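You operate a simulated robot arm through the tools that you are given. There is no shell and no other tool. Be economical: measure what you need, move in short steps, check, and stop when the job is done.

Carry out the task below with a simulated robot arm. There is one attempt and no reset: what you move stays moved.

TASK
Wipe the sticky patch off the work top with the wet sponge.
Fine: wet and rinse it at the cold tap, press it out in the sink, leave it on the drain board, tap shut. What is to be rubbed or washed off counts as gone when no trace of it is left.

It is judged by the outcome, as a careful person would: the job done as asked, and still so three seconds after it is handed in. It fails if anything else is knocked over, pushed out of place, dropped, spilled or broken.

THE ROBOT
A 6-joint arm with a two-finger parallel gripper on a trunk, on a base that drives. Base frame: it is fixed to the floor where the robot stands at the start and does not move with it; the origin is under the middle of the robot, x ahead of it, y to its left, z up; the surface under the hand at the start is at about z = 880. Units: mm, degrees, N and s.
With the tool pointing down near the work surface it reaches from about 320 to 700 mm from the robot's upright axis, wherever it stands. Its first joint turns from -166.0 to 166.0 degrees. Places, roughly: blue tap lever [800, 600, 1000]; bottom of the sink [600, 500, 700]; drain board [500, 0, 900]; sink [600, 500, 800]; sticky patch [500, -600, 900]. Payload 4.1 kg.
Tool frame: the origin (TCP) lies between the finger pads and is the grasp point; the fingertips stand 23 mm ahead of it; z points along the fingers, y is the line along which they close. The gripper opens to 94 mm. The fingers are 38 mm wide and 10 mm thick; the gripper's body (54 by 96 mm) begins 39 mm behind the TCP.
Orientation is that of the tool frame in the base frame, as [roll, pitch, yaw] about the fixed x, y, z axes, in that order (R = Rz(yaw) Ry(pitch) Rx(roll)). With the fingers straight down and closing along the base's y, the tool's x points along the base's -x, its y along +y and its z along -z.

THE INTERFACE
- The arm moves only by the tool jog_arm. Its argument "motion" is a list that holds one entry, the list of rows, each a list of 7 numbers: the turn, a rotation vector about the tool's x, y, z in units of 90 degrees (1.0 is 90 degrees), then the shift along the tool's x, y, z in units of 300 mm (1.0 is 300 mm), then the finger opening in mm, from 0 to 94. In form: [[[rx, ry, rz, dx, dy, dz, claw], ...]]. A call has 1 to 20 rows; each row is the pose to reach, as a shift and turn from the pose commanded when the call began, along the tool's axes at that moment. A call with a number of a shift or a turn outside -1 to 1 is refused whole. A row lasts 0.2 s, in which the tool goes at most 50 mm and 8.6 degrees; a call with a longer step from one row to the next is refused whole, and so is a gripper value outside its range. Where a pose cannot be reached the arm comes as near as it can. A force on the tool above 50 N (or 10 N above the force at the start of the call, whichever is more), or a blocked arm, ends the call early, and 0.2 s more pass. The fingers move at their own pace (about 45 mm/s each) and stop on an object; they squeeze with about 22 N. The grip force told is the motor's: it shows also when the fingers shut on nothing. Time passes only in rows, and 0.2 s behind the last, so rows that repeat a pose let the fingers close. It gives the time, the measured TCP pose, the force on the tool (base axes), the opening and the grip force at its end, in the units of the frame above (readings bear some noise), with the torque about the TCP (base axes, N m) and any sound that the robot's microphone picked up, and new pictures: "show" is both (left out), scene, wrist or none.
- Cameras (640 x 400 px; columns grow to the right, rows downward): "scene" is now at [17.6, 164, 1543.1]; the picture's right is [-0.08, -1.00, 0.00], its down [-0.72, 0.06, -0.70] and it looks along [0.69, -0.06, -0.72] (base axes); focal length 284 px, centre (320, 200). "wrist" rides on the gripper at [86, 16, -75] in the tool frame; the picture's right is [-0.18, 0.98, 0.00], its down [-0.58, -0.11, -0.81] and it looks along [-0.79, -0.15, 0.59] (tool axes); focal length 243 px, centre (320, 200). There is no depth. A picture from a camera that has moved, and an enlarged one, comes with that camera's place and axes in the base frame and with its lens. The place of the scene camera against the robot may be out by one fixed shift of up to 18 mm in any direction.
- slide_trunk(by): slides the trunk up (or, below 0, down) by that many mm; the arm and the scene camera ride with it, the base frame stays. It gives what a move gives, with no picture.
- base_move(legs): drives the robot by 1 to 6 legs, each [ahead, turn to the left] in mm and degrees, along the robot's own axes; the way and the turn of a leg run together, so that a leg with both is an arc; at most 1500 mm and 180 degrees a leg. The arm and the cameras ride along, it lands a little off, and it stops where it bumps. It gives what a move gives, and a new picture of the scene camera.
- head_to(pan, tilt): turns the head with the scene camera to pan (to the left, within 155 degrees either way) and tilt (down, from -29 to 69), counted from straight ahead of the robot. It gives what a move gives, and a new picture of the scene camera.
- enlarge(camera, box): a new picture of the part [left, top, right, bottom] of that camera's present view, enlarged. The clock stands still meanwhile.
- finish_job(): hands the job in; it is judged then, once.

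Work in short steps. Places have to be worked out from the pictures, the camera data and where the tool is seen: move nearer, look again, correct. Check each grasp and each placing, and mend what went wrong. You have 120 turns and 260 pictures in all, those below and enlarged ones among them. Open the gripper and draw the arm clear of the work before you hand the job in, unless the task says otherwise; then end with one line.

The tools are called as a command line: name --argument value ..., lists and objects as JSON in quotes. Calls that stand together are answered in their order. jog_arm: Moves the arm, as the interface text tells. Its arguments: {"type":"object","properties":{"motion":{"type":"array","items":{"type":"array","items":{"type":"array","items":{"type":"number"}}}},"show":{"type":"string","enum":["both","scene","wrist","none"]}},"required":["motion"]} The other tools are called the same way: slide_trunk (by) slides the trunk up or down; base_move (legs) drives the base; head_to (pan, tilt) turns the head that bears the scene camera; enlarge (camera, box) takes an enlarged picture of a part of a camera's view; finish_job () hands the job in.

At the start:

```text
clock: 0.0
tcp_pos: [425.4, -63.2, 1236.0]
tool_rot: [-180.0, 0.0, -179.8]
ft_force: [0.9, -0.2, 0.1]
torque: [-0.01, 0.02, 0.04]
gripper_width: 93.9
gripper_force: 0.0
trunk travel left (down, up): [-500.0, 90.0]
robot x, y, heading: [-3.9, -3.7, 0.2]
head pan, tilt: [-4.6, 45.9]
```

scene: 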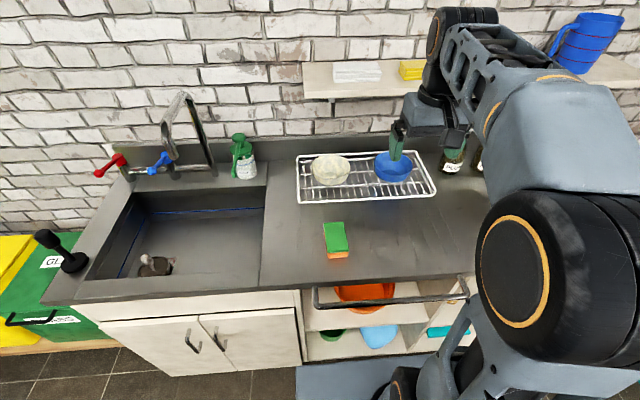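
wrist: 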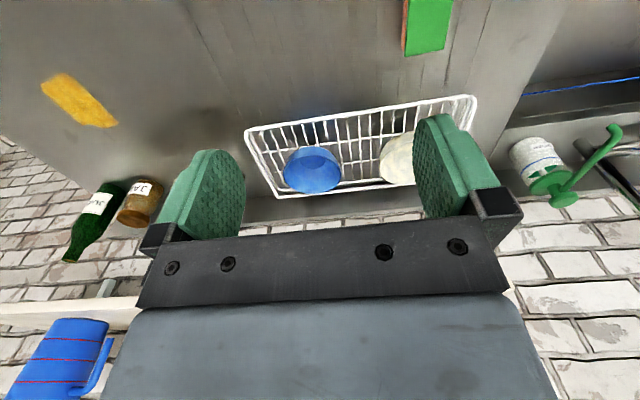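

I see the sponge (green/orange) near [476, 80, 900] and a yellow patch in the wrist view. I enlarge both views to see details.

enlarge --camera "scene" --box '[80, 80, 300, 300]'

enlarge --camera "scene" --box '[250, 140, 480, 300]'

head_to --pan -45 --tilt 45

```text
1.82 times, centred on (190, 190) of scene
camera zoom: at [17.6, 164.0, 1543.1], right [-0.08, -1.0, 0.0], down [-0.72, 0.06, -0.7], along [0.69, -0.06, -0.72], focal length 516 px, centre (556, 218)
```

zoom: 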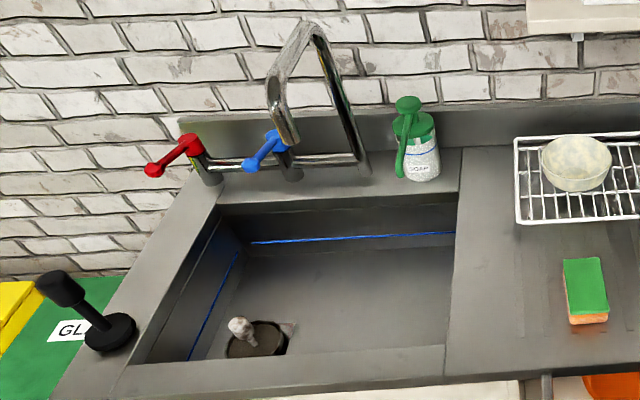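

```text
2.50 times, centred on (365, 220) of scene
camera zoom: at [17.6, 164.0, 1543.1], right [-0.08, -1.0, 0.0], down [-0.72, 0.06, -0.7], along [0.69, -0.06, -0.72], focal length 709 px, centre (208, 150)
```

zoom: 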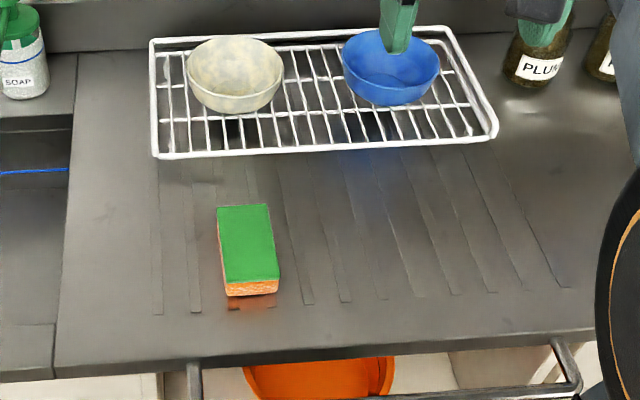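

```text
clock: 1.1
tcp_pos: [425.0, -64.3, 1235.4]
tool_rot: [-180.0, -0.1, -179.8]
ft_force: [0.6, -0.1, -0.4]
torque: [0.01, -0.05, 0.0]
gripper_width: 93.9
gripper_force: 0.1
trunk travel left (down, up): [-500.0, 90.0]
robot x, y, heading: [-3.9, -1.6, -0.2]
head pan, tilt: [-45.0, 45.0]
camera scene: at [-5.2, 113.0, 1544.4], right [-0.71, -0.71, 0.0], down [-0.5, 0.5, -0.71], along [0.5, -0.5, -0.71], focal length 284 px, centre (320, 200)
```

scene: 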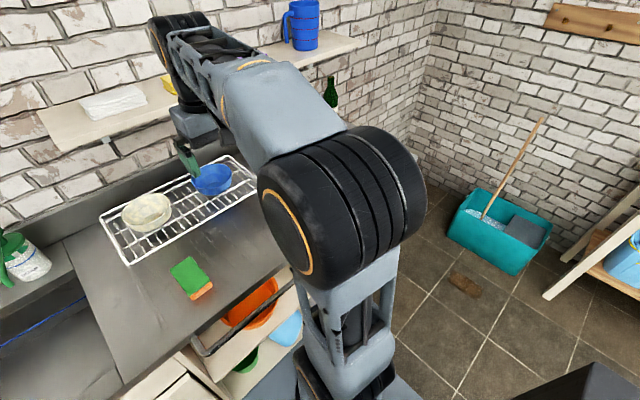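

The sponge lies on the grooved drain board, long side along x, about 58 mm wide along y. I move above it and look with the wrist camera.

jog_arm --motion '[[[0, 0, 0, -0.03, 0.08, 0.1, 94], [0, 0, 0, -0.06, 0.16, 0.2, 94], [0, 0, 0, -0.09, 0.24, 0.3, 94], [0, 0, 0, -0.12, 0.32, 0.4, 94], [0, 0, 0, -0.15, 0.4, 0.5, 94], [0, 0, 0, -0.17, 0.477, 0.6, 94], [0, 0, 0, -0.17, 0.477, 0.62, 94]]]' --show "wrist"

head_to --pan 0 --tilt 50

```text
clock: 2.7
tcp_pos: [475.4, 79.2, 1049.2]
tool_rot: [179.9, -0.1, 180.0]
ft_force: [0.4, -0.3, -0.1]
torque: [-0.02, -0.01, -0.01]
gripper_width: 94.0
gripper_force: 0.1
trunk travel left (down, up): [-500.0, 90.0]
robot x, y, heading: [1.0, -1.7, -0.0]
head pan, tilt: [-45.0, 45.0]
camera wrist: at [388.8, 94.2, 1124.2], right [0.18, 0.98, 0.0], down [0.58, -0.11, 0.81], along [0.79, -0.15, -0.59], focal length 243 px, centre (320, 200)
```

wrist: 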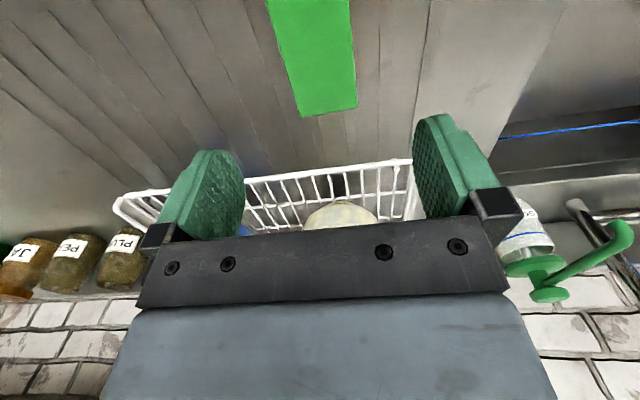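

```text
clock: 3.8
tcp_pos: [475.0, 78.5, 1051.5]
tool_rot: [-180.0, 0.0, -179.7]
ft_force: [-0.6, 0.8, 0.0]
torque: [-0.04, 0.0, -0.02]
gripper_width: 94.0
gripper_force: 0.0
trunk travel left (down, up): [-500.0, 90.0]
robot x, y, heading: [-0.1, -5.0, 0.2]
head pan, tilt: [0.0, 50.0]
camera scene: at [14.3, 170.4, 1537.5], right [0.0, -1.0, 0.0], down [-0.77, 0.0, -0.64], along [0.64, 0.0, -0.77], focal length 284 px, centre (320, 200)
```

scene: 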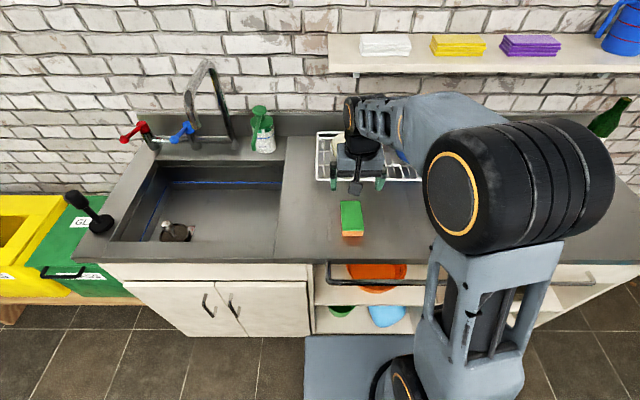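

Sponge centre works out at about [475, 78]. I enlarge the scene to estimate its thickness.

enlarge --camera "scene" --box '[310, 150, 390, 250]'

enlarge --camera "scene" --box '[60, 50, 300, 260]'

```text
4.00 times, centred on (350, 200) of scene
camera zoom: at [14.3, 170.4, 1537.5], right [0.0, -1.0, 0.0], down [-0.77, 0.0, -0.64], along [0.64, 0.0, -0.77], focal length 1135 px, centre (200, 200)
```

zoom: 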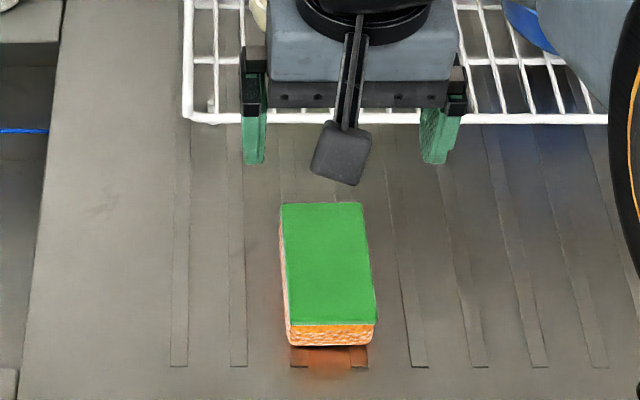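

```text
1.90 times, centred on (180, 155) of scene
camera zoom: at [14.3, 170.4, 1537.5], right [0.0, -1.0, 0.0], down [-0.77, 0.0, -0.64], along [0.64, 0.0, -0.77], focal length 540 px, centre (587, 286)
```

zoom: 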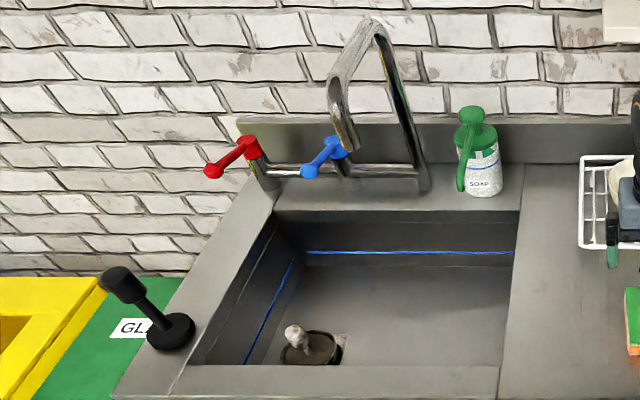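

Sponge is about 28 mm thick, barely rotated. I descend to TCP z≈911 and close on it.

jog_arm --motion '[[[0, 0, 0, 0, 0, 0.15, 94], [0, 0, 0, 0, 0, 0.3, 94], [0, 0, 0, 0, 0, 0.4, 94], [0, 0, 0, 0, 0, 0.465, 94], [0, 0, 0, 0, 0, 0.465, 40], [0, 0, 0, 0, 0, 0.465, 30], [0, 0, 0, 0, 0, 0.465, 30], [0, 0, 0, 0, 0, 0.465, 30]]]'

```text
clock: 5.6
tcp_pos: [479.6, 79.6, 909.5]
tool_rot: [179.9, 0.0, -179.8]
ft_force: [0.4, 0.0, 0.3]
torque: [0.01, 0.02, -0.03]
gripper_width: 56.9
gripper_force: 22.2
trunk travel left (down, up): [-500.0, 90.0]
robot x, y, heading: [0.7, -0.8, 0.0]
head pan, tilt: [0.0, 50.0]
camera scene: at [14.3, 170.5, 1537.5], right [0.0, -1.0, 0.0], down [-0.77, 0.0, -0.64], along [0.64, 0.0, -0.77], focal length 284 px, centre (320, 200)
camera wrist: at [392.8, 94.6, 983.8], right [0.18, 0.98, 0.0], down [0.58, -0.11, 0.81], along [0.79, -0.15, -0.59], focal length 243 px, centre (320, 200)
```

scene: 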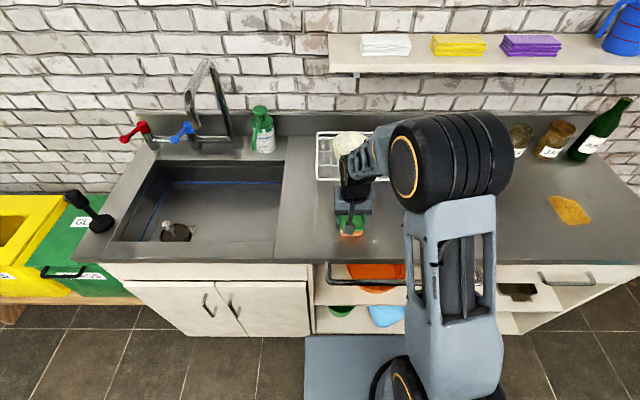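
wrist: 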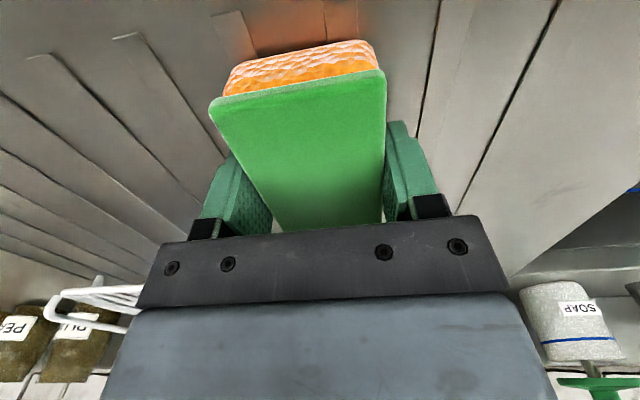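

Grip is good (56.9 mm, 22 N). I lift the sponge clear and look at the floor on the left to plan driving.

jog_arm --motion '[[[0, 0, 0, 0, 0, -0.1, 30], [0, 0, 0, 0, 0, -0.25, 30], [0, 0, 0, 0, 0, -0.4, 30], [0, 0, 0, 0, 0, -0.55, 30], [0, 0, 0, 0, 0, -0.7, 30], [0, 0, 0, 0.12, 0, -0.75, 30], [0, 0, 0, 0.25, 0, -0.75, 30], [0, 0, 0, 0.33, 0, -0.75, 30]]]' --show "wrist"

head_to --pan 80 --tilt 50

head_to --pan 150 --tilt 50

```text
clock: 7.4
tcp_pos: [377.5, 78.4, 1134.7]
tool_rot: [-180.0, 0.0, -179.8]
ft_force: [-0.2, 0.1, -0.2]
torque: [-0.03, 0.02, 0.0]
gripper_width: 57.4
gripper_force: 22.0
trunk travel left (down, up): [-500.0, 90.0]
robot x, y, heading: [-0.9, -4.7, -0.1]
head pan, tilt: [0.0, 50.0]
camera wrist: at [290.6, 94.8, 1208.4], right [0.18, 0.98, 0.0], down [0.58, -0.11, 0.81], along [0.79, -0.15, -0.59], focal length 243 px, centre (320, 200)
```

wrist: 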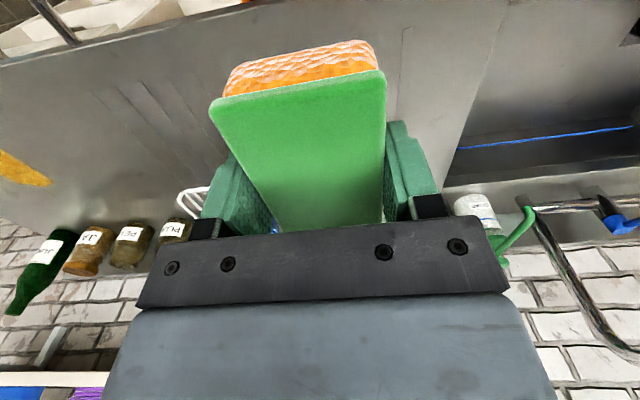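

```text
clock: 8.9
tcp_pos: [377.5, 79.7, 1134.2]
tool_rot: [-180.0, 0.1, -179.8]
ft_force: [0.3, -0.5, -0.2]
torque: [-0.01, 0.01, -0.02]
gripper_width: 57.3
gripper_force: 21.9
trunk travel left (down, up): [-500.0, 90.0]
robot x, y, heading: [0.8, -3.9, -0.1]
head pan, tilt: [80.0, 50.0]
camera scene: at [-49.3, 246.3, 1537.4], right [0.98, -0.17, 0.0], down [-0.13, -0.75, -0.64], along [0.11, 0.63, -0.77], focal length 284 px, centre (320, 200)
```

scene: 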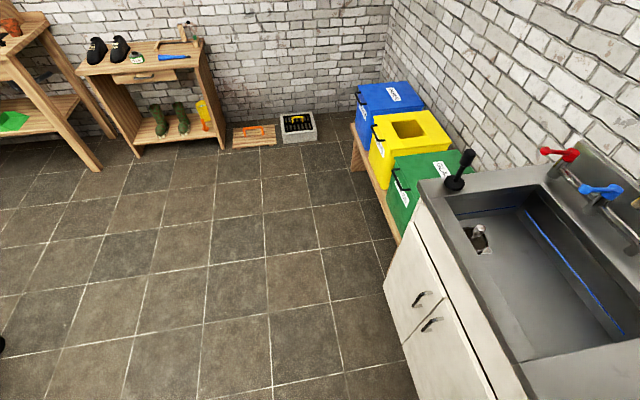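

```text
clock: 10.3
tcp_pos: [377.5, 79.0, 1134.0]
tool_rot: [-179.9, 0.0, -179.9]
ft_force: [-1.1, -0.2, -0.6]
torque: [-0.01, -0.01, 0.0]
gripper_width: 57.3
gripper_force: 22.2
trunk travel left (down, up): [-500.0, 90.0]
robot x, y, heading: [-0.9, -2.3, -0.1]
head pan, tilt: [150.0, 50.0]
camera scene: at [-129.4, 209.1, 1537.5], right [0.5, 0.87, 0.0], down [0.66, -0.38, -0.64], along [-0.56, 0.32, -0.77], focal length 284 px, centre (320, 200)
```

scene: 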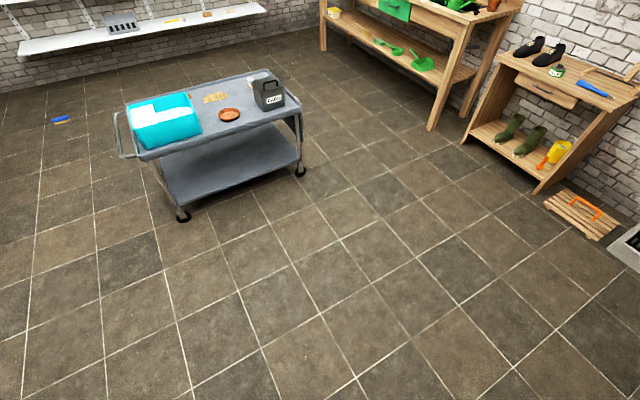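

The floor behind and left is clear. I back off 300, turn left, drive 480, turn back and come up to the sink.

head_to --pan 0 --tilt 45

base_move --legs '[[-300, 0], [0, 90], [480, 0], [0, -90], [290, 0]]'

```text
clock: 12.7
tcp_pos: [378.2, 78.5, 1134.3]
tool_rot: [179.9, 0.0, -179.8]
ft_force: [-0.4, -0.5, -0.2]
torque: [0.02, 0.01, 0.03]
gripper_width: 57.5
gripper_force: 22.0
trunk travel left (down, up): [-500.0, 90.0]
robot x, y, heading: [-0.5, -3.8, 0.0]
head pan, tilt: [0.0, 45.0]
camera scene: at [18.6, 170.5, 1544.4], right [0.0, -1.0, 0.0], down [-0.71, 0.0, -0.71], along [0.71, 0.0, -0.71], focal length 284 px, centre (320, 200)
```

scene: 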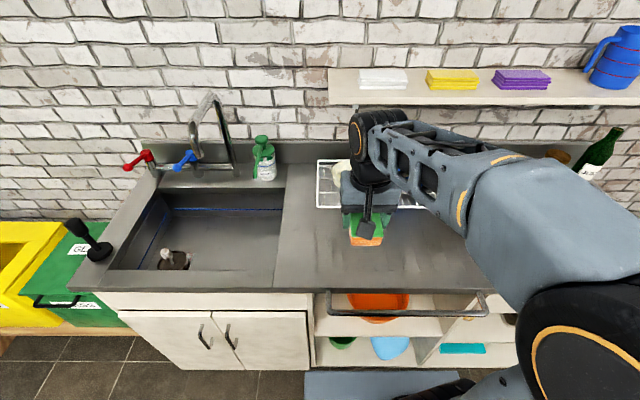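

```text
clock: 26.4
tcp_pos: [356.0, 585.8, 1133.2]
tool_rot: [180.0, 0.0, -177.2]
ft_force: [0.2, 0.0, -0.2]
torque: [-0.01, 0.04, -0.03]
gripper_width: 57.0
gripper_force: 22.0
trunk travel left (down, up): [-500.0, 90.0]
robot x, y, heading: [-21.9, 486.1, 2.7]
head pan, tilt: [0.0, 45.0]
camera scene: at [-6.2, 661.0, 1544.4], right [0.05, -1.0, 0.0], down [-0.71, -0.03, -0.71], along [0.71, 0.03, -0.71], focal length 284 px, centre (320, 200)
```

scene: 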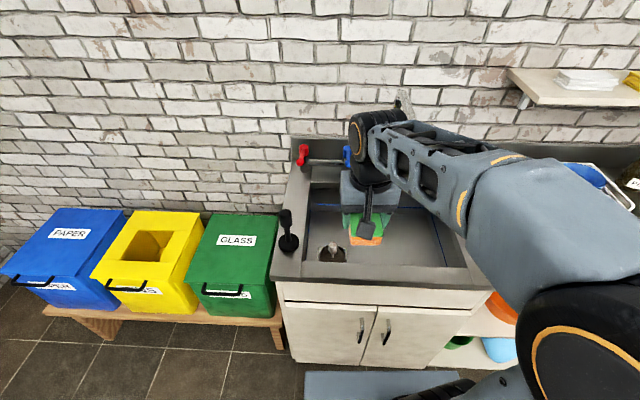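

Now at y≈486, heading 2.7°. I take a wrist view and an enlargement of the tap region.

jog_arm --motion '[[[0, 0, 0, 0, -0.1, 0, 30], [0, 0, 0, 0, -0.25, 0, 30], [0, 0, 0, 0, -0.4, 0, 30], [0, 0, 0, 0, -0.55, 0, 30]]]'

enlarge --camera "scene" --box '[260, 80, 460, 280]'

```text
clock: 27.4
tcp_pos: [366.1, 418.3, 1134.8]
tool_rot: [180.0, 0.0, -177.3]
ft_force: [-0.3, 0.2, -0.7]
torque: [-0.02, -0.02, -0.02]
gripper_width: 57.0
gripper_force: 22.2
trunk travel left (down, up): [-500.0, 90.0]
robot x, y, heading: [-22.1, 490.7, 2.6]
head pan, tilt: [0.0, 45.0]
camera scene: at [-6.4, 660.6, 1544.4], right [0.05, -1.0, 0.0], down [-0.71, -0.03, -0.71], along [0.71, 0.03, -0.71], focal length 284 px, centre (320, 200)
camera wrist: at [277.9, 429.9, 1208.8], right [0.14, 0.99, 0.0], down [0.59, -0.08, 0.81], along [0.8, -0.11, -0.59], focal length 243 px, centre (320, 200)
```

scene: 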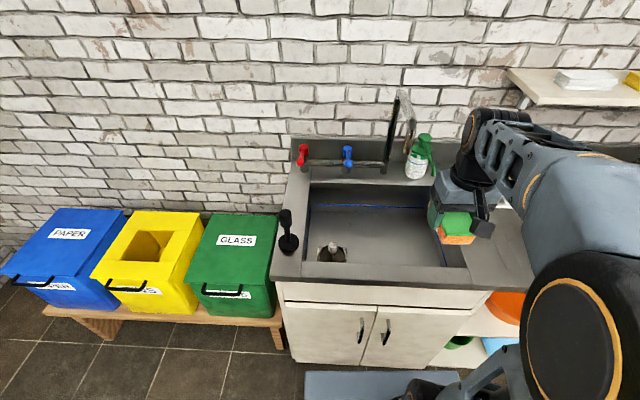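
wrist: 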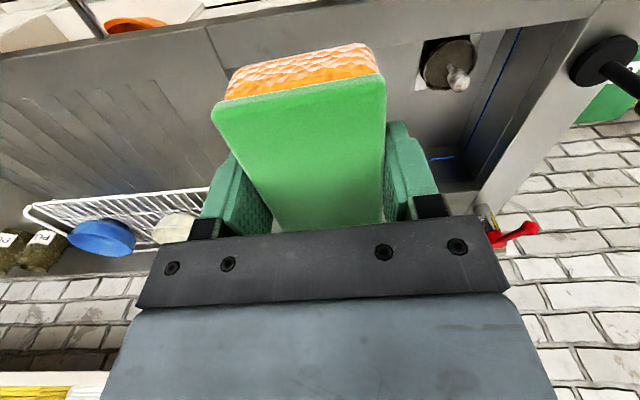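

```text
2.00 times, centred on (360, 180) of scene
camera zoom: at [-6.4, 660.6, 1544.4], right [0.05, -1.0, 0.0], down [-0.71, -0.03, -0.71], along [0.71, 0.03, -0.71], focal length 567 px, centre (240, 240)
```

zoom: 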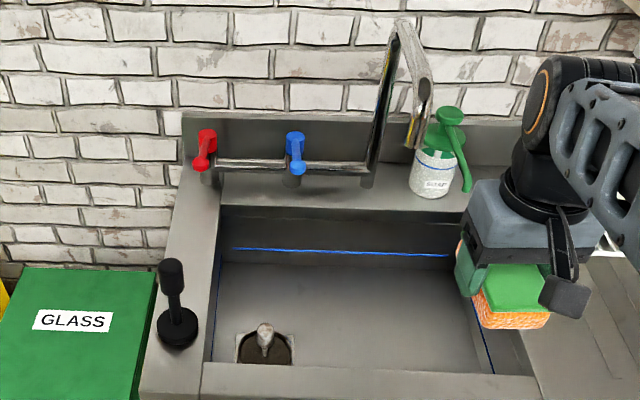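

By triangulating both views: spout outlet ≈[578,477,1130], blue lever ball ≈[684,604,1010] with pivot ≈[785,600,990], sink x 420–732, y 295–730. I'll lay the sponge on the sink floor under the outlet; first hover over the front half of the sink, then lower the trunk.

jog_arm --motion '[[[0, 0, 0, -0.15, 0.05, 0, 30], [0, 0, 0, -0.3, 0.1, 0, 30], [0, 0, 0, -0.4, 0.15, 0, 30], [0, 0, 0, -0.42, 0.175, 0, 30]]]' --show "none"

slide_trunk --by -200

head_to --pan -5 --tilt 35

```text
clock: 28.4
tcp_pos: [488.5, 479.1, 1132.9]
tool_rot: [179.9, 0.0, -177.2]
ft_force: [0.4, -0.2, -0.1]
torque: [0.0, -0.01, -0.01]
gripper_width: 57.2
gripper_force: 22.0
trunk travel left (down, up): [-500.0, 90.0]
robot x, y, heading: [-16.6, 486.3, 2.6]
head pan, tilt: [0.0, 45.0]
```

```text
clock: 30.6
tcp_pos: [487.6, 479.1, 933.6]
tool_rot: [180.0, -0.1, -177.1]
ft_force: [0.8, -0.5, -1.4]
torque: [0.02, 0.02, 0.01]
gripper_width: 57.2
gripper_force: 21.8
trunk travel left (down, up): [-300.0, 290.0]
robot x, y, heading: [-18.6, 487.1, 2.8]
head pan, tilt: [0.0, 45.0]
```

```text
clock: 31.3
tcp_pos: [488.3, 478.8, 932.8]
tool_rot: [-179.9, 0.1, -177.1]
ft_force: [0.3, -0.3, 0.1]
torque: [-0.01, -0.03, 0.04]
gripper_width: 57.1
gripper_force: 22.3
trunk travel left (down, up): [-300.0, 290.0]
robot x, y, heading: [-18.8, 486.8, 2.8]
head pan, tilt: [-5.0, 35.0]
camera scene: at [0.2, 653.6, 1359.1], right [-0.04, -1.0, 0.0], down [-0.57, 0.02, -0.82], along [0.82, -0.03, -0.57], focal length 284 px, centre (320, 200)
```

scene: 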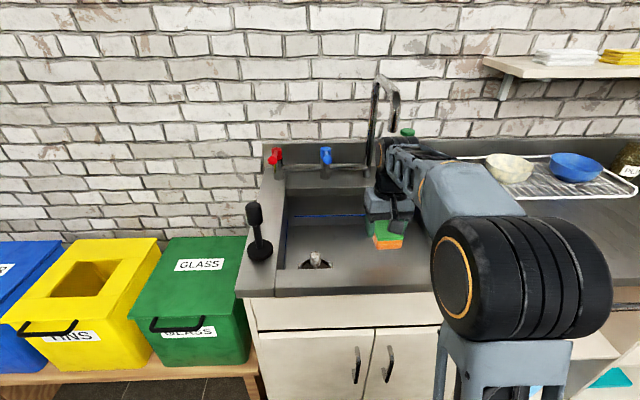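

I enlarge on the spout to refine the outlet place.

enlarge --camera "scene" --box '[260, 60, 440, 280]'

```text
1.82 times, centred on (350, 170) of scene
camera zoom: at [0.2, 653.6, 1359.1], right [-0.04, -1.0, 0.0], down [-0.57, 0.02, -0.82], along [0.82, -0.03, -0.57], focal length 516 px, centre (266, 254)
```

zoom: 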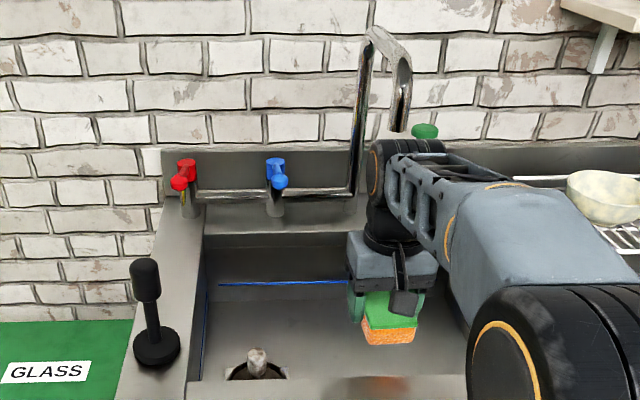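

Outlet refined to ≈[583, 474, 1127]. Lower into the sink, then slide forward under it.

jog_arm --motion '[[[0, 0, 0, 0, 0, 0.15, 30], [0, 0, 0, 0, 0, 0.3, 30], [0, 0, 0, 0, 0, 0.43, 30], [0, 0, 0, -0.1, -0.01, 0.5, 30], [0, 0, 0, -0.2, -0.02, 0.5, 30], [0, 0, 0, -0.317, -0.032, 0.5, 30]]]' --show "scene"

```text
clock: 32.1
tcp_pos: [489.2, 476.0, 816.0]
tool_rot: [-180.0, -0.1, -177.2]
ft_force: [-4.0, -0.1, 10.8]
torque: [0.04, 0.86, 0.02]
gripper_width: 57.3
gripper_force: 22.0
trunk travel left (down, up): [-300.0, 290.0]
robot x, y, heading: [-19.5, 491.9, 2.5]
head pan, tilt: [-5.0, 35.0]
stopped in row 4: the force on the tool passed its limit at 87 N (the readings are from after the stop); the commanded pose is now the measured one
camera scene: at [-1.0, 653.6, 1359.4], right [-0.04, -1.0, 0.0], down [-0.57, 0.02, -0.82], along [0.82, -0.03, -0.57], focal length 284 px, centre (320, 200)
```

scene: 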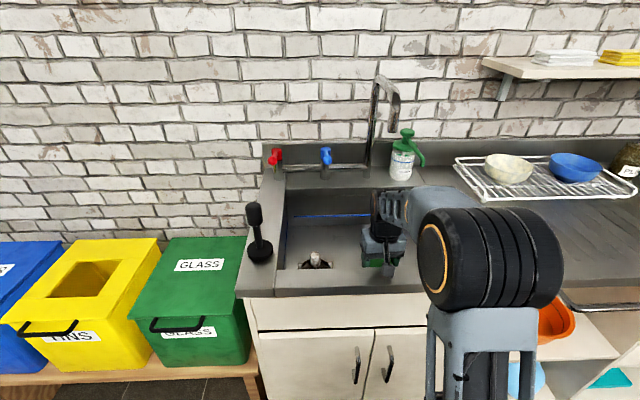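

Contact at TCP z≈816: that's the sink floor (~786). I raise 20 mm, slide forward under the outlet (wrist top stays ~80 mm below it).

jog_arm --motion '[[[0, 0, 0, 0, 0, -0.06, 30], [0, 0, 0, -0.1, -0.01, -0.06, 30], [0, 0, 0, -0.2, -0.015, -0.06, 30], [0, 0, 0, -0.315, -0.02, -0.06, 30]]]' --show "scene"

enlarge --camera "scene" --box '[260, 60, 440, 280]'

```text
clock: 33.1
tcp_pos: [586.7, 477.5, 832.8]
tool_rot: [-180.0, 0.0, -177.2]
ft_force: [-0.7, 0.9, -0.5]
torque: [-0.04, -0.02, 0.01]
gripper_width: 57.2
gripper_force: 21.7
trunk travel left (down, up): [-300.0, 290.0]
robot x, y, heading: [-15.9, 487.5, 2.5]
head pan, tilt: [-5.0, 35.0]
camera scene: at [0.1, 653.6, 1359.2], right [-0.04, -1.0, 0.0], down [-0.57, 0.02, -0.82], along [0.82, -0.03, -0.57], focal length 284 px, centre (320, 200)
```

scene: 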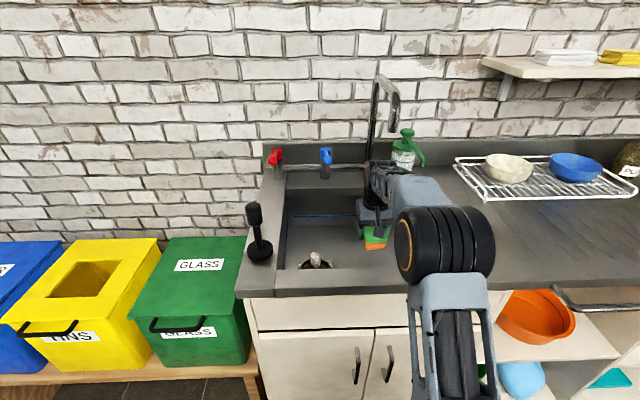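

```text
1.82 times, centred on (350, 170) of scene
camera zoom: at [0.1, 653.6, 1359.2], right [-0.04, -1.0, 0.0], down [-0.57, 0.02, -0.82], along [0.82, -0.03, -0.57], focal length 516 px, centre (266, 254)
```

zoom: 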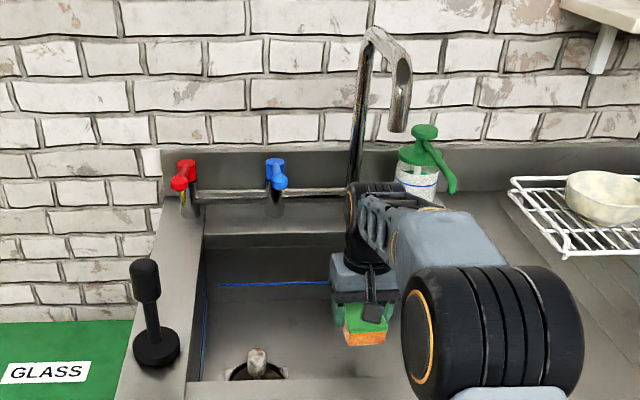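

Sponge is under the outlet. Lower to contact, open, and back out low towards the front, then up.

jog_arm --motion '[[[0, 0, 0, 0, 0, 0.04, 30], [0, 0, 0, 0, 0, 0.053, 30], [0, 0, 0, 0, 0, 0.053, 94], [0, 0, 0, 0, 0, 0.053, 94], [0, 0, 0, 0, 0, 0.053, 94], [0, 0, 0, 0, 0, -0.03, 94], [0, 0, 0, 0, 0, -0.12, 94]]]' --show "both"

```text
clock: 34.7
tcp_pos: [586.3, 474.5, 868.6]
tool_rot: [-179.9, 0.0, -177.2]
ft_force: [0.1, 0.2, -0.6]
torque: [0.02, 0.02, -0.01]
gripper_width: 93.7
gripper_force: 0.1
trunk travel left (down, up): [-300.0, 290.0]
robot x, y, heading: [-16.0, 486.7, 2.5]
head pan, tilt: [-5.0, 35.0]
camera scene: at [0.4, 653.6, 1359.2], right [-0.04, -1.0, 0.0], down [-0.57, 0.02, -0.82], along [0.82, -0.03, -0.57], focal length 284 px, centre (320, 200)
camera wrist: at [498.9, 487.8, 943.0], right [0.14, 0.99, 0.0], down [0.59, -0.08, 0.81], along [0.8, -0.11, -0.59], focal length 243 px, centre (320, 200)
```

scene: 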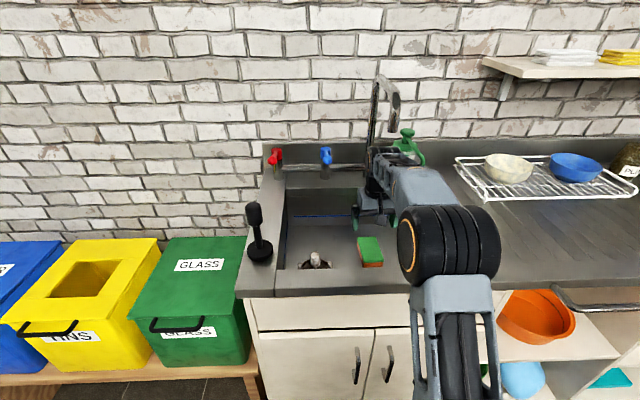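
wrist: 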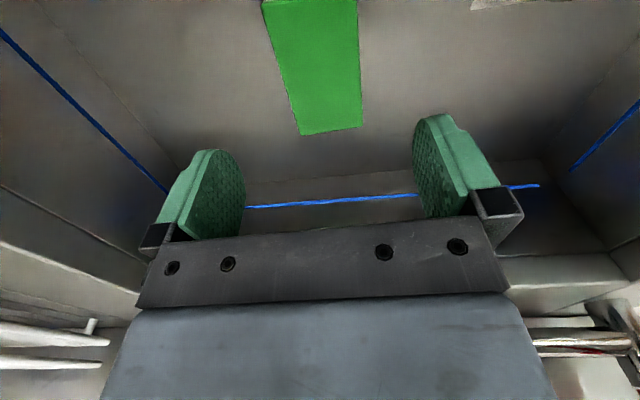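

The sponge dropped a little further than expected but lies at ≈[583,478], under the outlet (earlier contact was the camera mount on the rim). I back out, rise, and tilt the fingers forward to face the blue lever.

jog_arm --motion '[[[0, 0, 0, 0.12, 0, 0, 94], [0, 0, 0, 0.24, 0, -0.02, 94], [0, 0, 0, 0.36, 0.02, -0.05, 60], [0, 0, 0, 0.36, 0.05, -0.18, 30], [0, -0.09, 0, 0.36, 0.12, -0.3, 10], [0, -0.18, 0, 0.34, 0.22, -0.38, 0], [0, -0.27, 0, 0.32, 0.32, -0.45, 0], [0, -0.36, 0, 0.3, 0.4, -0.47, 0], [0, -0.45, 0, 0.28, 0.48, -0.47, 0], [0, -0.54, 0, 0.25, 0.5, -0.47, 0], [0, -0.63, 0, 0.22, 0.5, -0.47, 0], [0, -0.68, 0, 0.22, 0.5, -0.47, 0]]]' --show "both"

```text
clock: 37.3
tcp_pos: [511.8, 622.6, 1009.4]
tool_rot: [179.9, 61.2, -177.1]
ft_force: [-0.3, 0.9, -0.3]
torque: [0.02, -0.01, -0.01]
gripper_width: 0.0
gripper_force: 21.7
trunk travel left (down, up): [-300.0, 290.0]
robot x, y, heading: [-20.1, 486.3, 2.7]
head pan, tilt: [-5.0, 35.0]
camera scene: at [0.4, 653.6, 1359.2], right [-0.04, -1.0, 0.0], down [-0.57, 0.02, -0.82], along [0.82, -0.03, -0.57], focal length 284 px, centre (320, 200)
camera wrist: at [404.4, 633.5, 969.1], right [0.04, 0.99, 0.16], down [-0.42, -0.13, 0.9], along [0.91, -0.1, 0.41], focal length 243 px, centre (320, 200)
```

scene: 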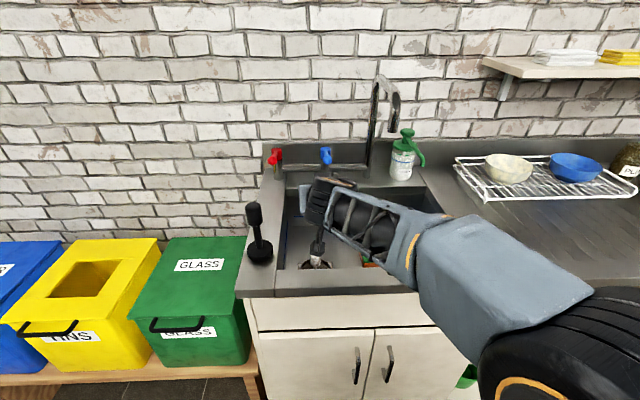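
wrist: 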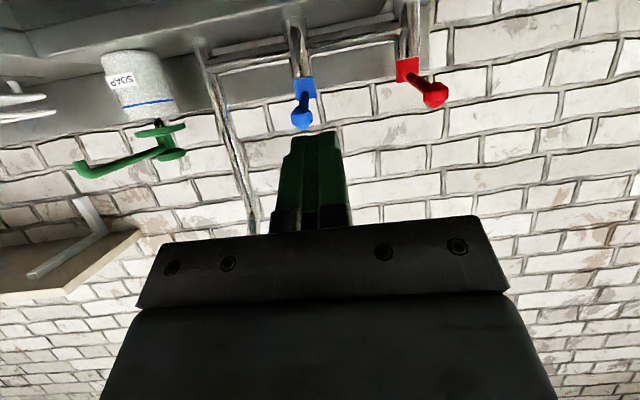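

I enlarge the wrist view to see how the levers are built.

enlarge --camera "wrist" --box '[240, 20, 480, 170]'

enlarge --camera "scene" --box '[260, 130, 350, 200]'

```text
2.67 times, centred on (360, 95) of wrist
camera zoom: at [404.4, 633.5, 969.1], right [0.04, 0.99, 0.16], down [-0.42, -0.13, 0.9], along [0.91, -0.1, 0.41], focal length 647 px, centre (213, 480)
```

zoom: 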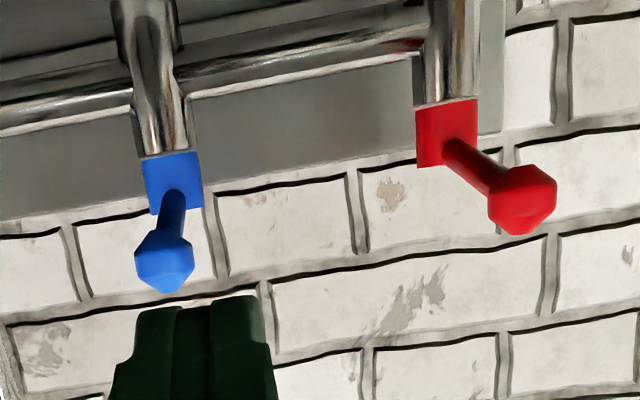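

```text
5.71 times, centred on (305, 165) of scene
camera zoom: at [0.4, 653.6, 1359.2], right [-0.04, -1.0, 0.0], down [-0.57, 0.02, -0.82], along [0.82, -0.03, -0.57], focal length 1621 px, centre (406, 400)
```

zoom: 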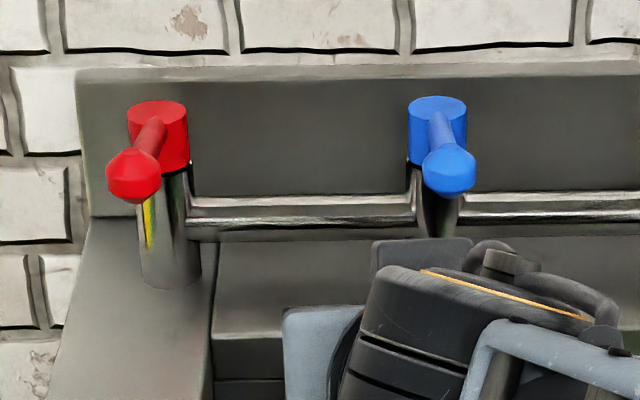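

Levers turn about vertical caps. I bring the closed fingers beside the blue lever on its left (y≈648).

jog_arm --motion '[[[0, 0, 0, -0.06, 0.053, 0.11, 0], [0, 0, 0, -0.12, 0.053, 0.22, 0], [0, 0, 0, -0.18, 0.053, 0.33, 0], [0, 0, 0, -0.24, 0.053, 0.44, 0], [0, 0, 0, -0.294, 0.053, 0.537, 0]]]' --show "both"

enlarge --camera "scene" --box '[260, 100, 420, 200]'

```text
clock: 38.5
tcp_pos: [694.0, 645.7, 1009.2]
tool_rot: [-180.0, 61.2, -177.2]
ft_force: [-0.7, 0.5, -0.1]
torque: [0.0, -0.02, 0.01]
gripper_width: 0.0
gripper_force: 22.1
trunk travel left (down, up): [-300.0, 290.0]
robot x, y, heading: [-15.4, 485.8, 2.7]
head pan, tilt: [-5.0, 35.0]
camera scene: at [0.3, 653.7, 1359.2], right [-0.04, -1.0, 0.0], down [-0.57, 0.02, -0.82], along [0.82, -0.03, -0.57], focal length 284 px, centre (320, 200)
camera wrist: at [587.0, 657.1, 968.8], right [0.04, 0.99, 0.16], down [-0.42, -0.13, 0.9], along [0.91, -0.1, 0.41], focal length 243 px, centre (320, 200)
```

scene: 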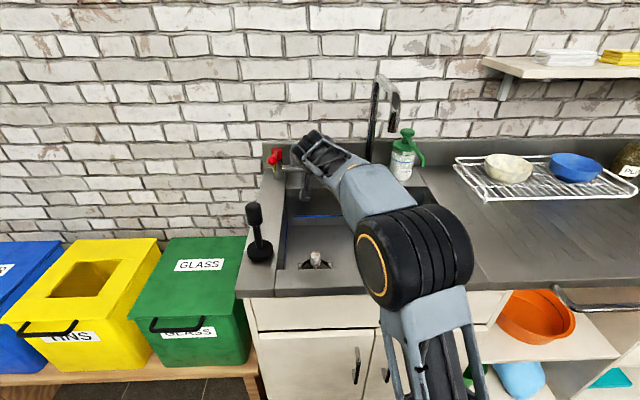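
wrist: 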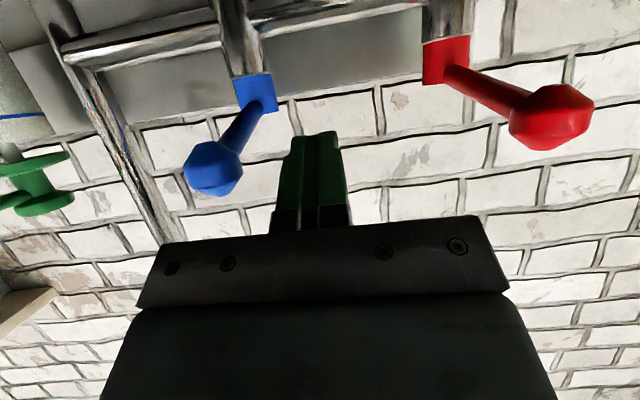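

```text
4.00 times, centred on (340, 150) of scene
camera zoom: at [0.3, 653.7, 1359.2], right [-0.04, -1.0, 0.0], down [-0.57, 0.02, -0.82], along [0.82, -0.03, -0.57], focal length 1135 px, centre (240, 400)
```

zoom: 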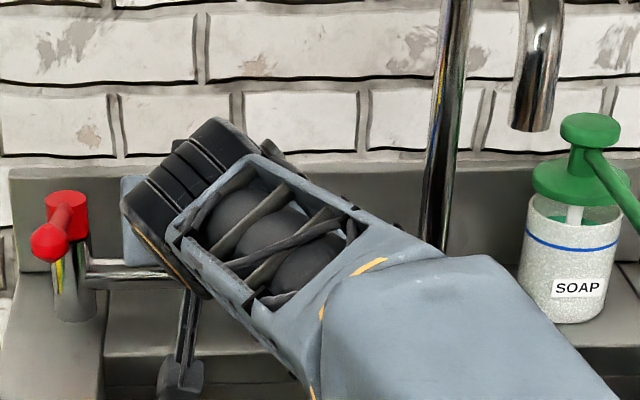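

Ball is at ≈[696,597,994], fingers beside it. I push toward −y gently and look at what happens.

jog_arm --motion '[[[0, 0, 0, 0, -0.06, 0, 0], [0, 0, 0, 0, -0.1, 0, 0], [0, 0, 0, 0, -0.14, 0, 0], [0, 0, 0, 0, -0.17, 0, 0], [0, 0, 0, 0, -0.2, 0, 0]]]' --show "both"

```text
clock: 39.7
tcp_pos: [697.5, 587.5, 1009.4]
tool_rot: [-179.9, 61.2, -177.1]
ft_force: [0.4, 1.2, -0.4]
torque: [-0.03, -0.02, 0.03]
gripper_width: 0.0
gripper_force: 22.1
trunk travel left (down, up): [-300.0, 290.0]
robot x, y, heading: [-14.2, 482.7, 2.4]
head pan, tilt: [-5.0, 35.0]
camera scene: at [0.4, 653.6, 1359.2], right [-0.04, -1.0, 0.0], down [-0.57, 0.02, -0.82], along [0.82, -0.03, -0.57], focal length 284 px, centre (320, 200)
camera wrist: at [590.3, 597.7, 969.3], right [0.04, 0.99, 0.16], down [-0.42, -0.13, 0.9], along [0.91, -0.1, 0.41], focal length 243 px, centre (320, 200)
```

scene: 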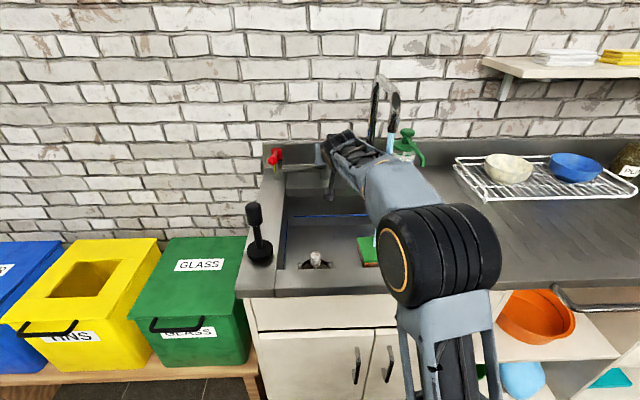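
wrist: 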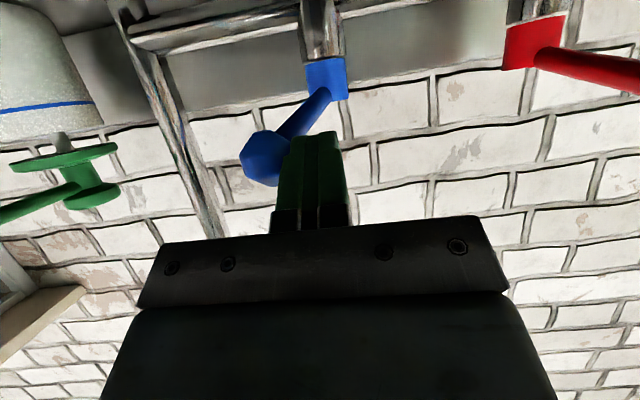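

Water is running (pale-blue stream under the spout). I enlarge to see whether it hits the sponge.

enlarge --camera "scene" --box '[300, 70, 430, 290]'

```text
1.82 times, centred on (365, 180) of scene
camera zoom: at [0.4, 653.6, 1359.2], right [-0.04, -1.0, 0.0], down [-0.57, 0.02, -0.82], along [0.82, -0.03, -0.57], focal length 516 px, centre (238, 236)
```

zoom: 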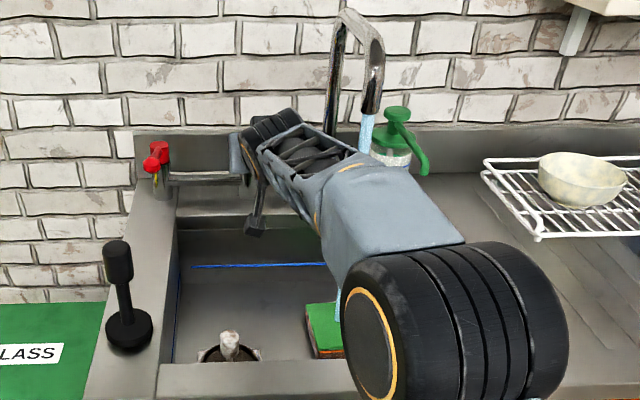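

The stream falls on the sponge region with lever ~22° open. I back the fingers straight out and open them, letting the water run meanwhile.

jog_arm --motion '[[[0, 0, 0, 0, 0.06, 0, 0], [0, 0, 0, 0.07, 0.08, -0.13, 0], [0, 0, 0, 0.14, 0.1, -0.26, 0], [0, 0, 0, 0.2, 0.2, -0.37, 94], [0, 0, 0, 0.2, 0.3, -0.37, 94], [0, 0, 0, 0.2, 0.3, -0.37, 94], [0, 0, 0, 0.2, 0.3, -0.37, 94]]]' --show "scene"

enlarge --camera "scene" --box '[300, 70, 430, 290]'

```text
clock: 41.3
tcp_pos: [567.2, 668.8, 1008.1]
tool_rot: [-179.9, 61.2, -177.3]
ft_force: [-0.4, 0.2, 0.7]
torque: [-0.01, -0.02, -0.01]
gripper_width: 86.8
gripper_force: 0.2
trunk travel left (down, up): [-300.0, 290.0]
robot x, y, heading: [-14.0, 484.2, 2.8]
head pan, tilt: [-5.0, 35.0]
camera scene: at [0.3, 653.6, 1359.2], right [-0.04, -1.0, 0.0], down [-0.57, 0.02, -0.82], along [0.82, -0.03, -0.57], focal length 284 px, centre (320, 200)
```

scene: 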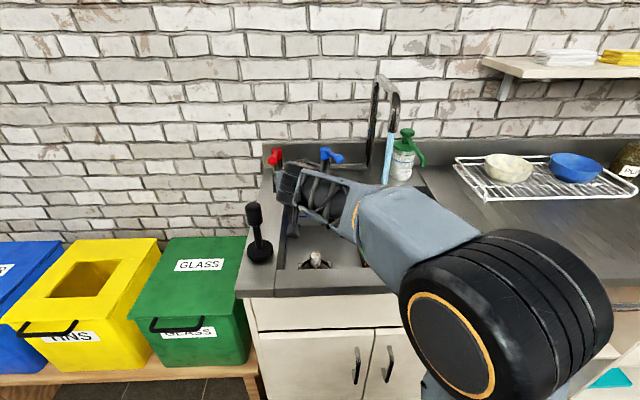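

```text
1.82 times, centred on (365, 180) of scene
camera zoom: at [0.3, 653.6, 1359.2], right [-0.04, -1.0, 0.0], down [-0.57, 0.02, -0.82], along [0.82, -0.03, -0.57], focal length 516 px, centre (238, 236)
```

zoom: 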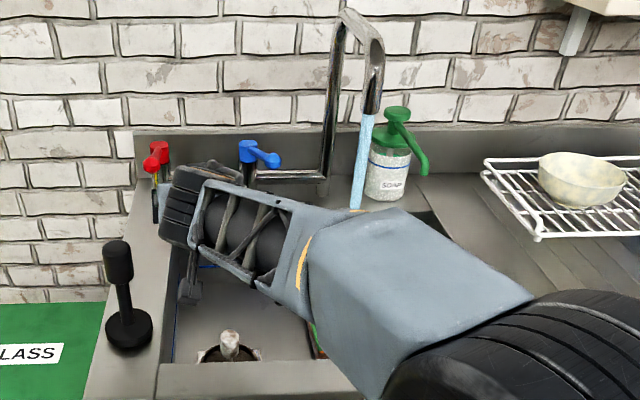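

Lever is turned roughly 30–40°, water running. I now straddle the lever with open fingers so the right finger can close it.

jog_arm --motion '[[[0, 0, 0, 0, -0.11, 0, 94], [0, 0, 0, 0, -0.22, 0, 94], [0, 0, 0, 0, -0.333, 0, 94], [0, 0, 0, -0.07, -0.333, 0.12, 94], [0, 0, 0, -0.14, -0.333, 0.24, 94], [0, 0, 0, -0.2, -0.333, 0.365, 94]]]' --show "both"

enlarge --camera "scene" --box '[300, 70, 430, 290]'

```text
clock: 42.7
tcp_pos: [697.1, 577.4, 1009.8]
tool_rot: [-180.0, 61.2, -177.2]
ft_force: [0.3, 0.2, -1.3]
torque: [0.02, -0.01, 0.02]
gripper_width: 93.8
gripper_force: 0.0
trunk travel left (down, up): [-300.0, 290.0]
robot x, y, heading: [-17.1, 486.1, 2.8]
head pan, tilt: [-5.0, 35.0]
camera scene: at [0.2, 653.6, 1359.2], right [-0.04, -1.0, 0.0], down [-0.57, 0.02, -0.82], along [0.82, -0.03, -0.57], focal length 284 px, centre (320, 200)
camera wrist: at [589.7, 588.6, 969.6], right [0.04, 0.99, 0.16], down [-0.42, -0.13, 0.9], along [0.91, -0.1, 0.41], focal length 243 px, centre (320, 200)
```

scene: 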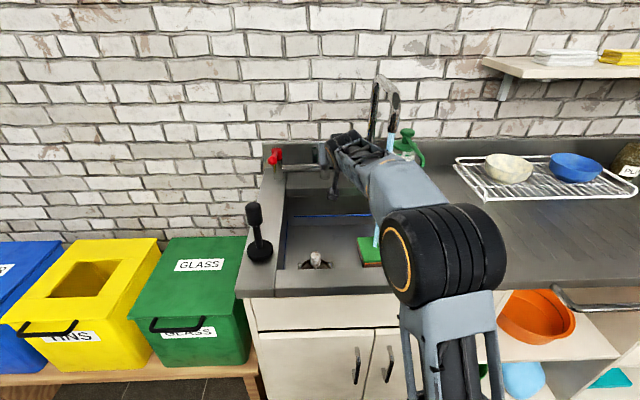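
wrist: 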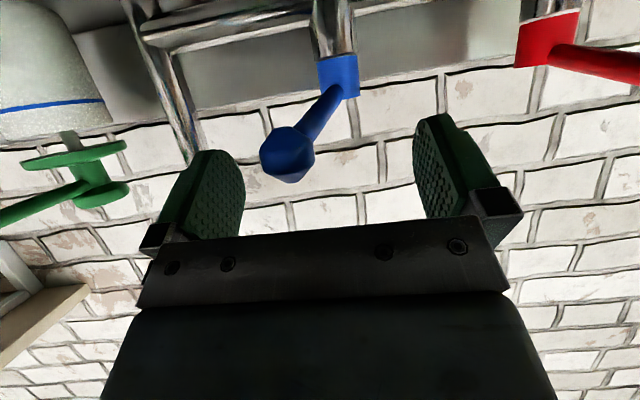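

```text
1.82 times, centred on (365, 180) of scene
camera zoom: at [0.2, 653.6, 1359.2], right [-0.04, -1.0, 0.0], down [-0.57, 0.02, -0.82], along [0.82, -0.03, -0.57], focal length 516 px, centre (238, 236)
```

zoom: 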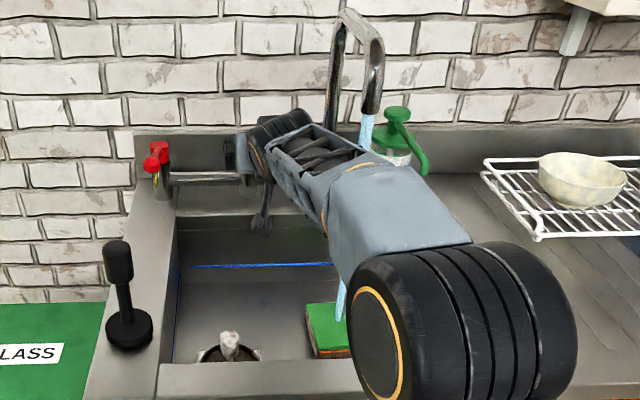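

The lever is between the fingers and the sponge has darkened (wet). I let it run a second more, then push +y with the right finger to close.

jog_arm --motion '[[[0, 0, 0, 0, 0, 0, 94], [0, 0, 0, 0, 0, 0, 94], [0, 0, 0, 0, 0, 0, 94], [0, 0, 0, 0, 0, 0, 94], [0, 0, 0, 0, 0, 0, 94], [0, 0, 0, 0, 0.05, 0, 94], [0, 0, 0, 0, 0.1, 0, 94], [0, 0, 0, 0, 0.14, 0, 94], [0, 0, 0, 0, 0.16, 0, 94]]]' --show "both"

enlarge --camera "scene" --box '[300, 70, 430, 290]'

```text
clock: 44.7
tcp_pos: [695.1, 625.4, 1009.7]
tool_rot: [180.0, 61.2, -177.3]
ft_force: [0.6, 0.6, 0.7]
torque: [0.02, 0.01, 0.0]
gripper_width: 94.0
gripper_force: 0.2
trunk travel left (down, up): [-300.0, 290.0]
robot x, y, heading: [-16.1, 487.9, 2.5]
head pan, tilt: [-5.0, 35.0]
camera scene: at [0.3, 653.6, 1359.2], right [-0.04, -1.0, 0.0], down [-0.57, 0.02, -0.82], along [0.82, -0.03, -0.57], focal length 284 px, centre (320, 200)
camera wrist: at [587.4, 636.6, 969.5], right [0.04, 0.99, 0.16], down [-0.42, -0.13, 0.9], along [0.91, -0.1, 0.41], focal length 243 px, centre (320, 200)
```

scene: 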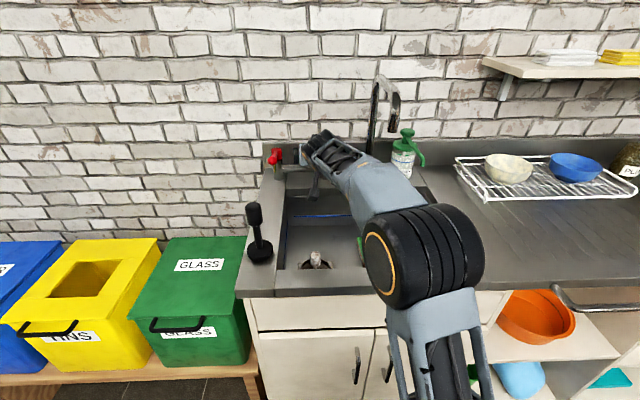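
wrist: 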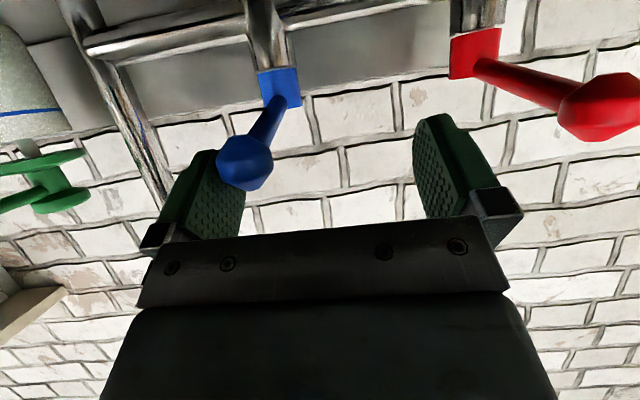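

```text
1.82 times, centred on (365, 180) of scene
camera zoom: at [0.3, 653.6, 1359.2], right [-0.04, -1.0, 0.0], down [-0.57, 0.02, -0.82], along [0.82, -0.03, -0.57], focal length 516 px, centre (238, 236)
```

zoom: 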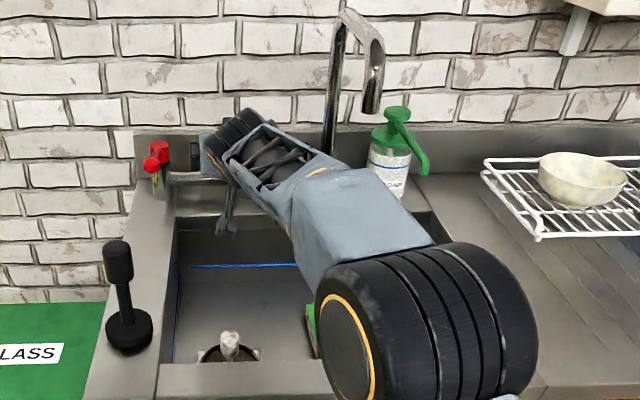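

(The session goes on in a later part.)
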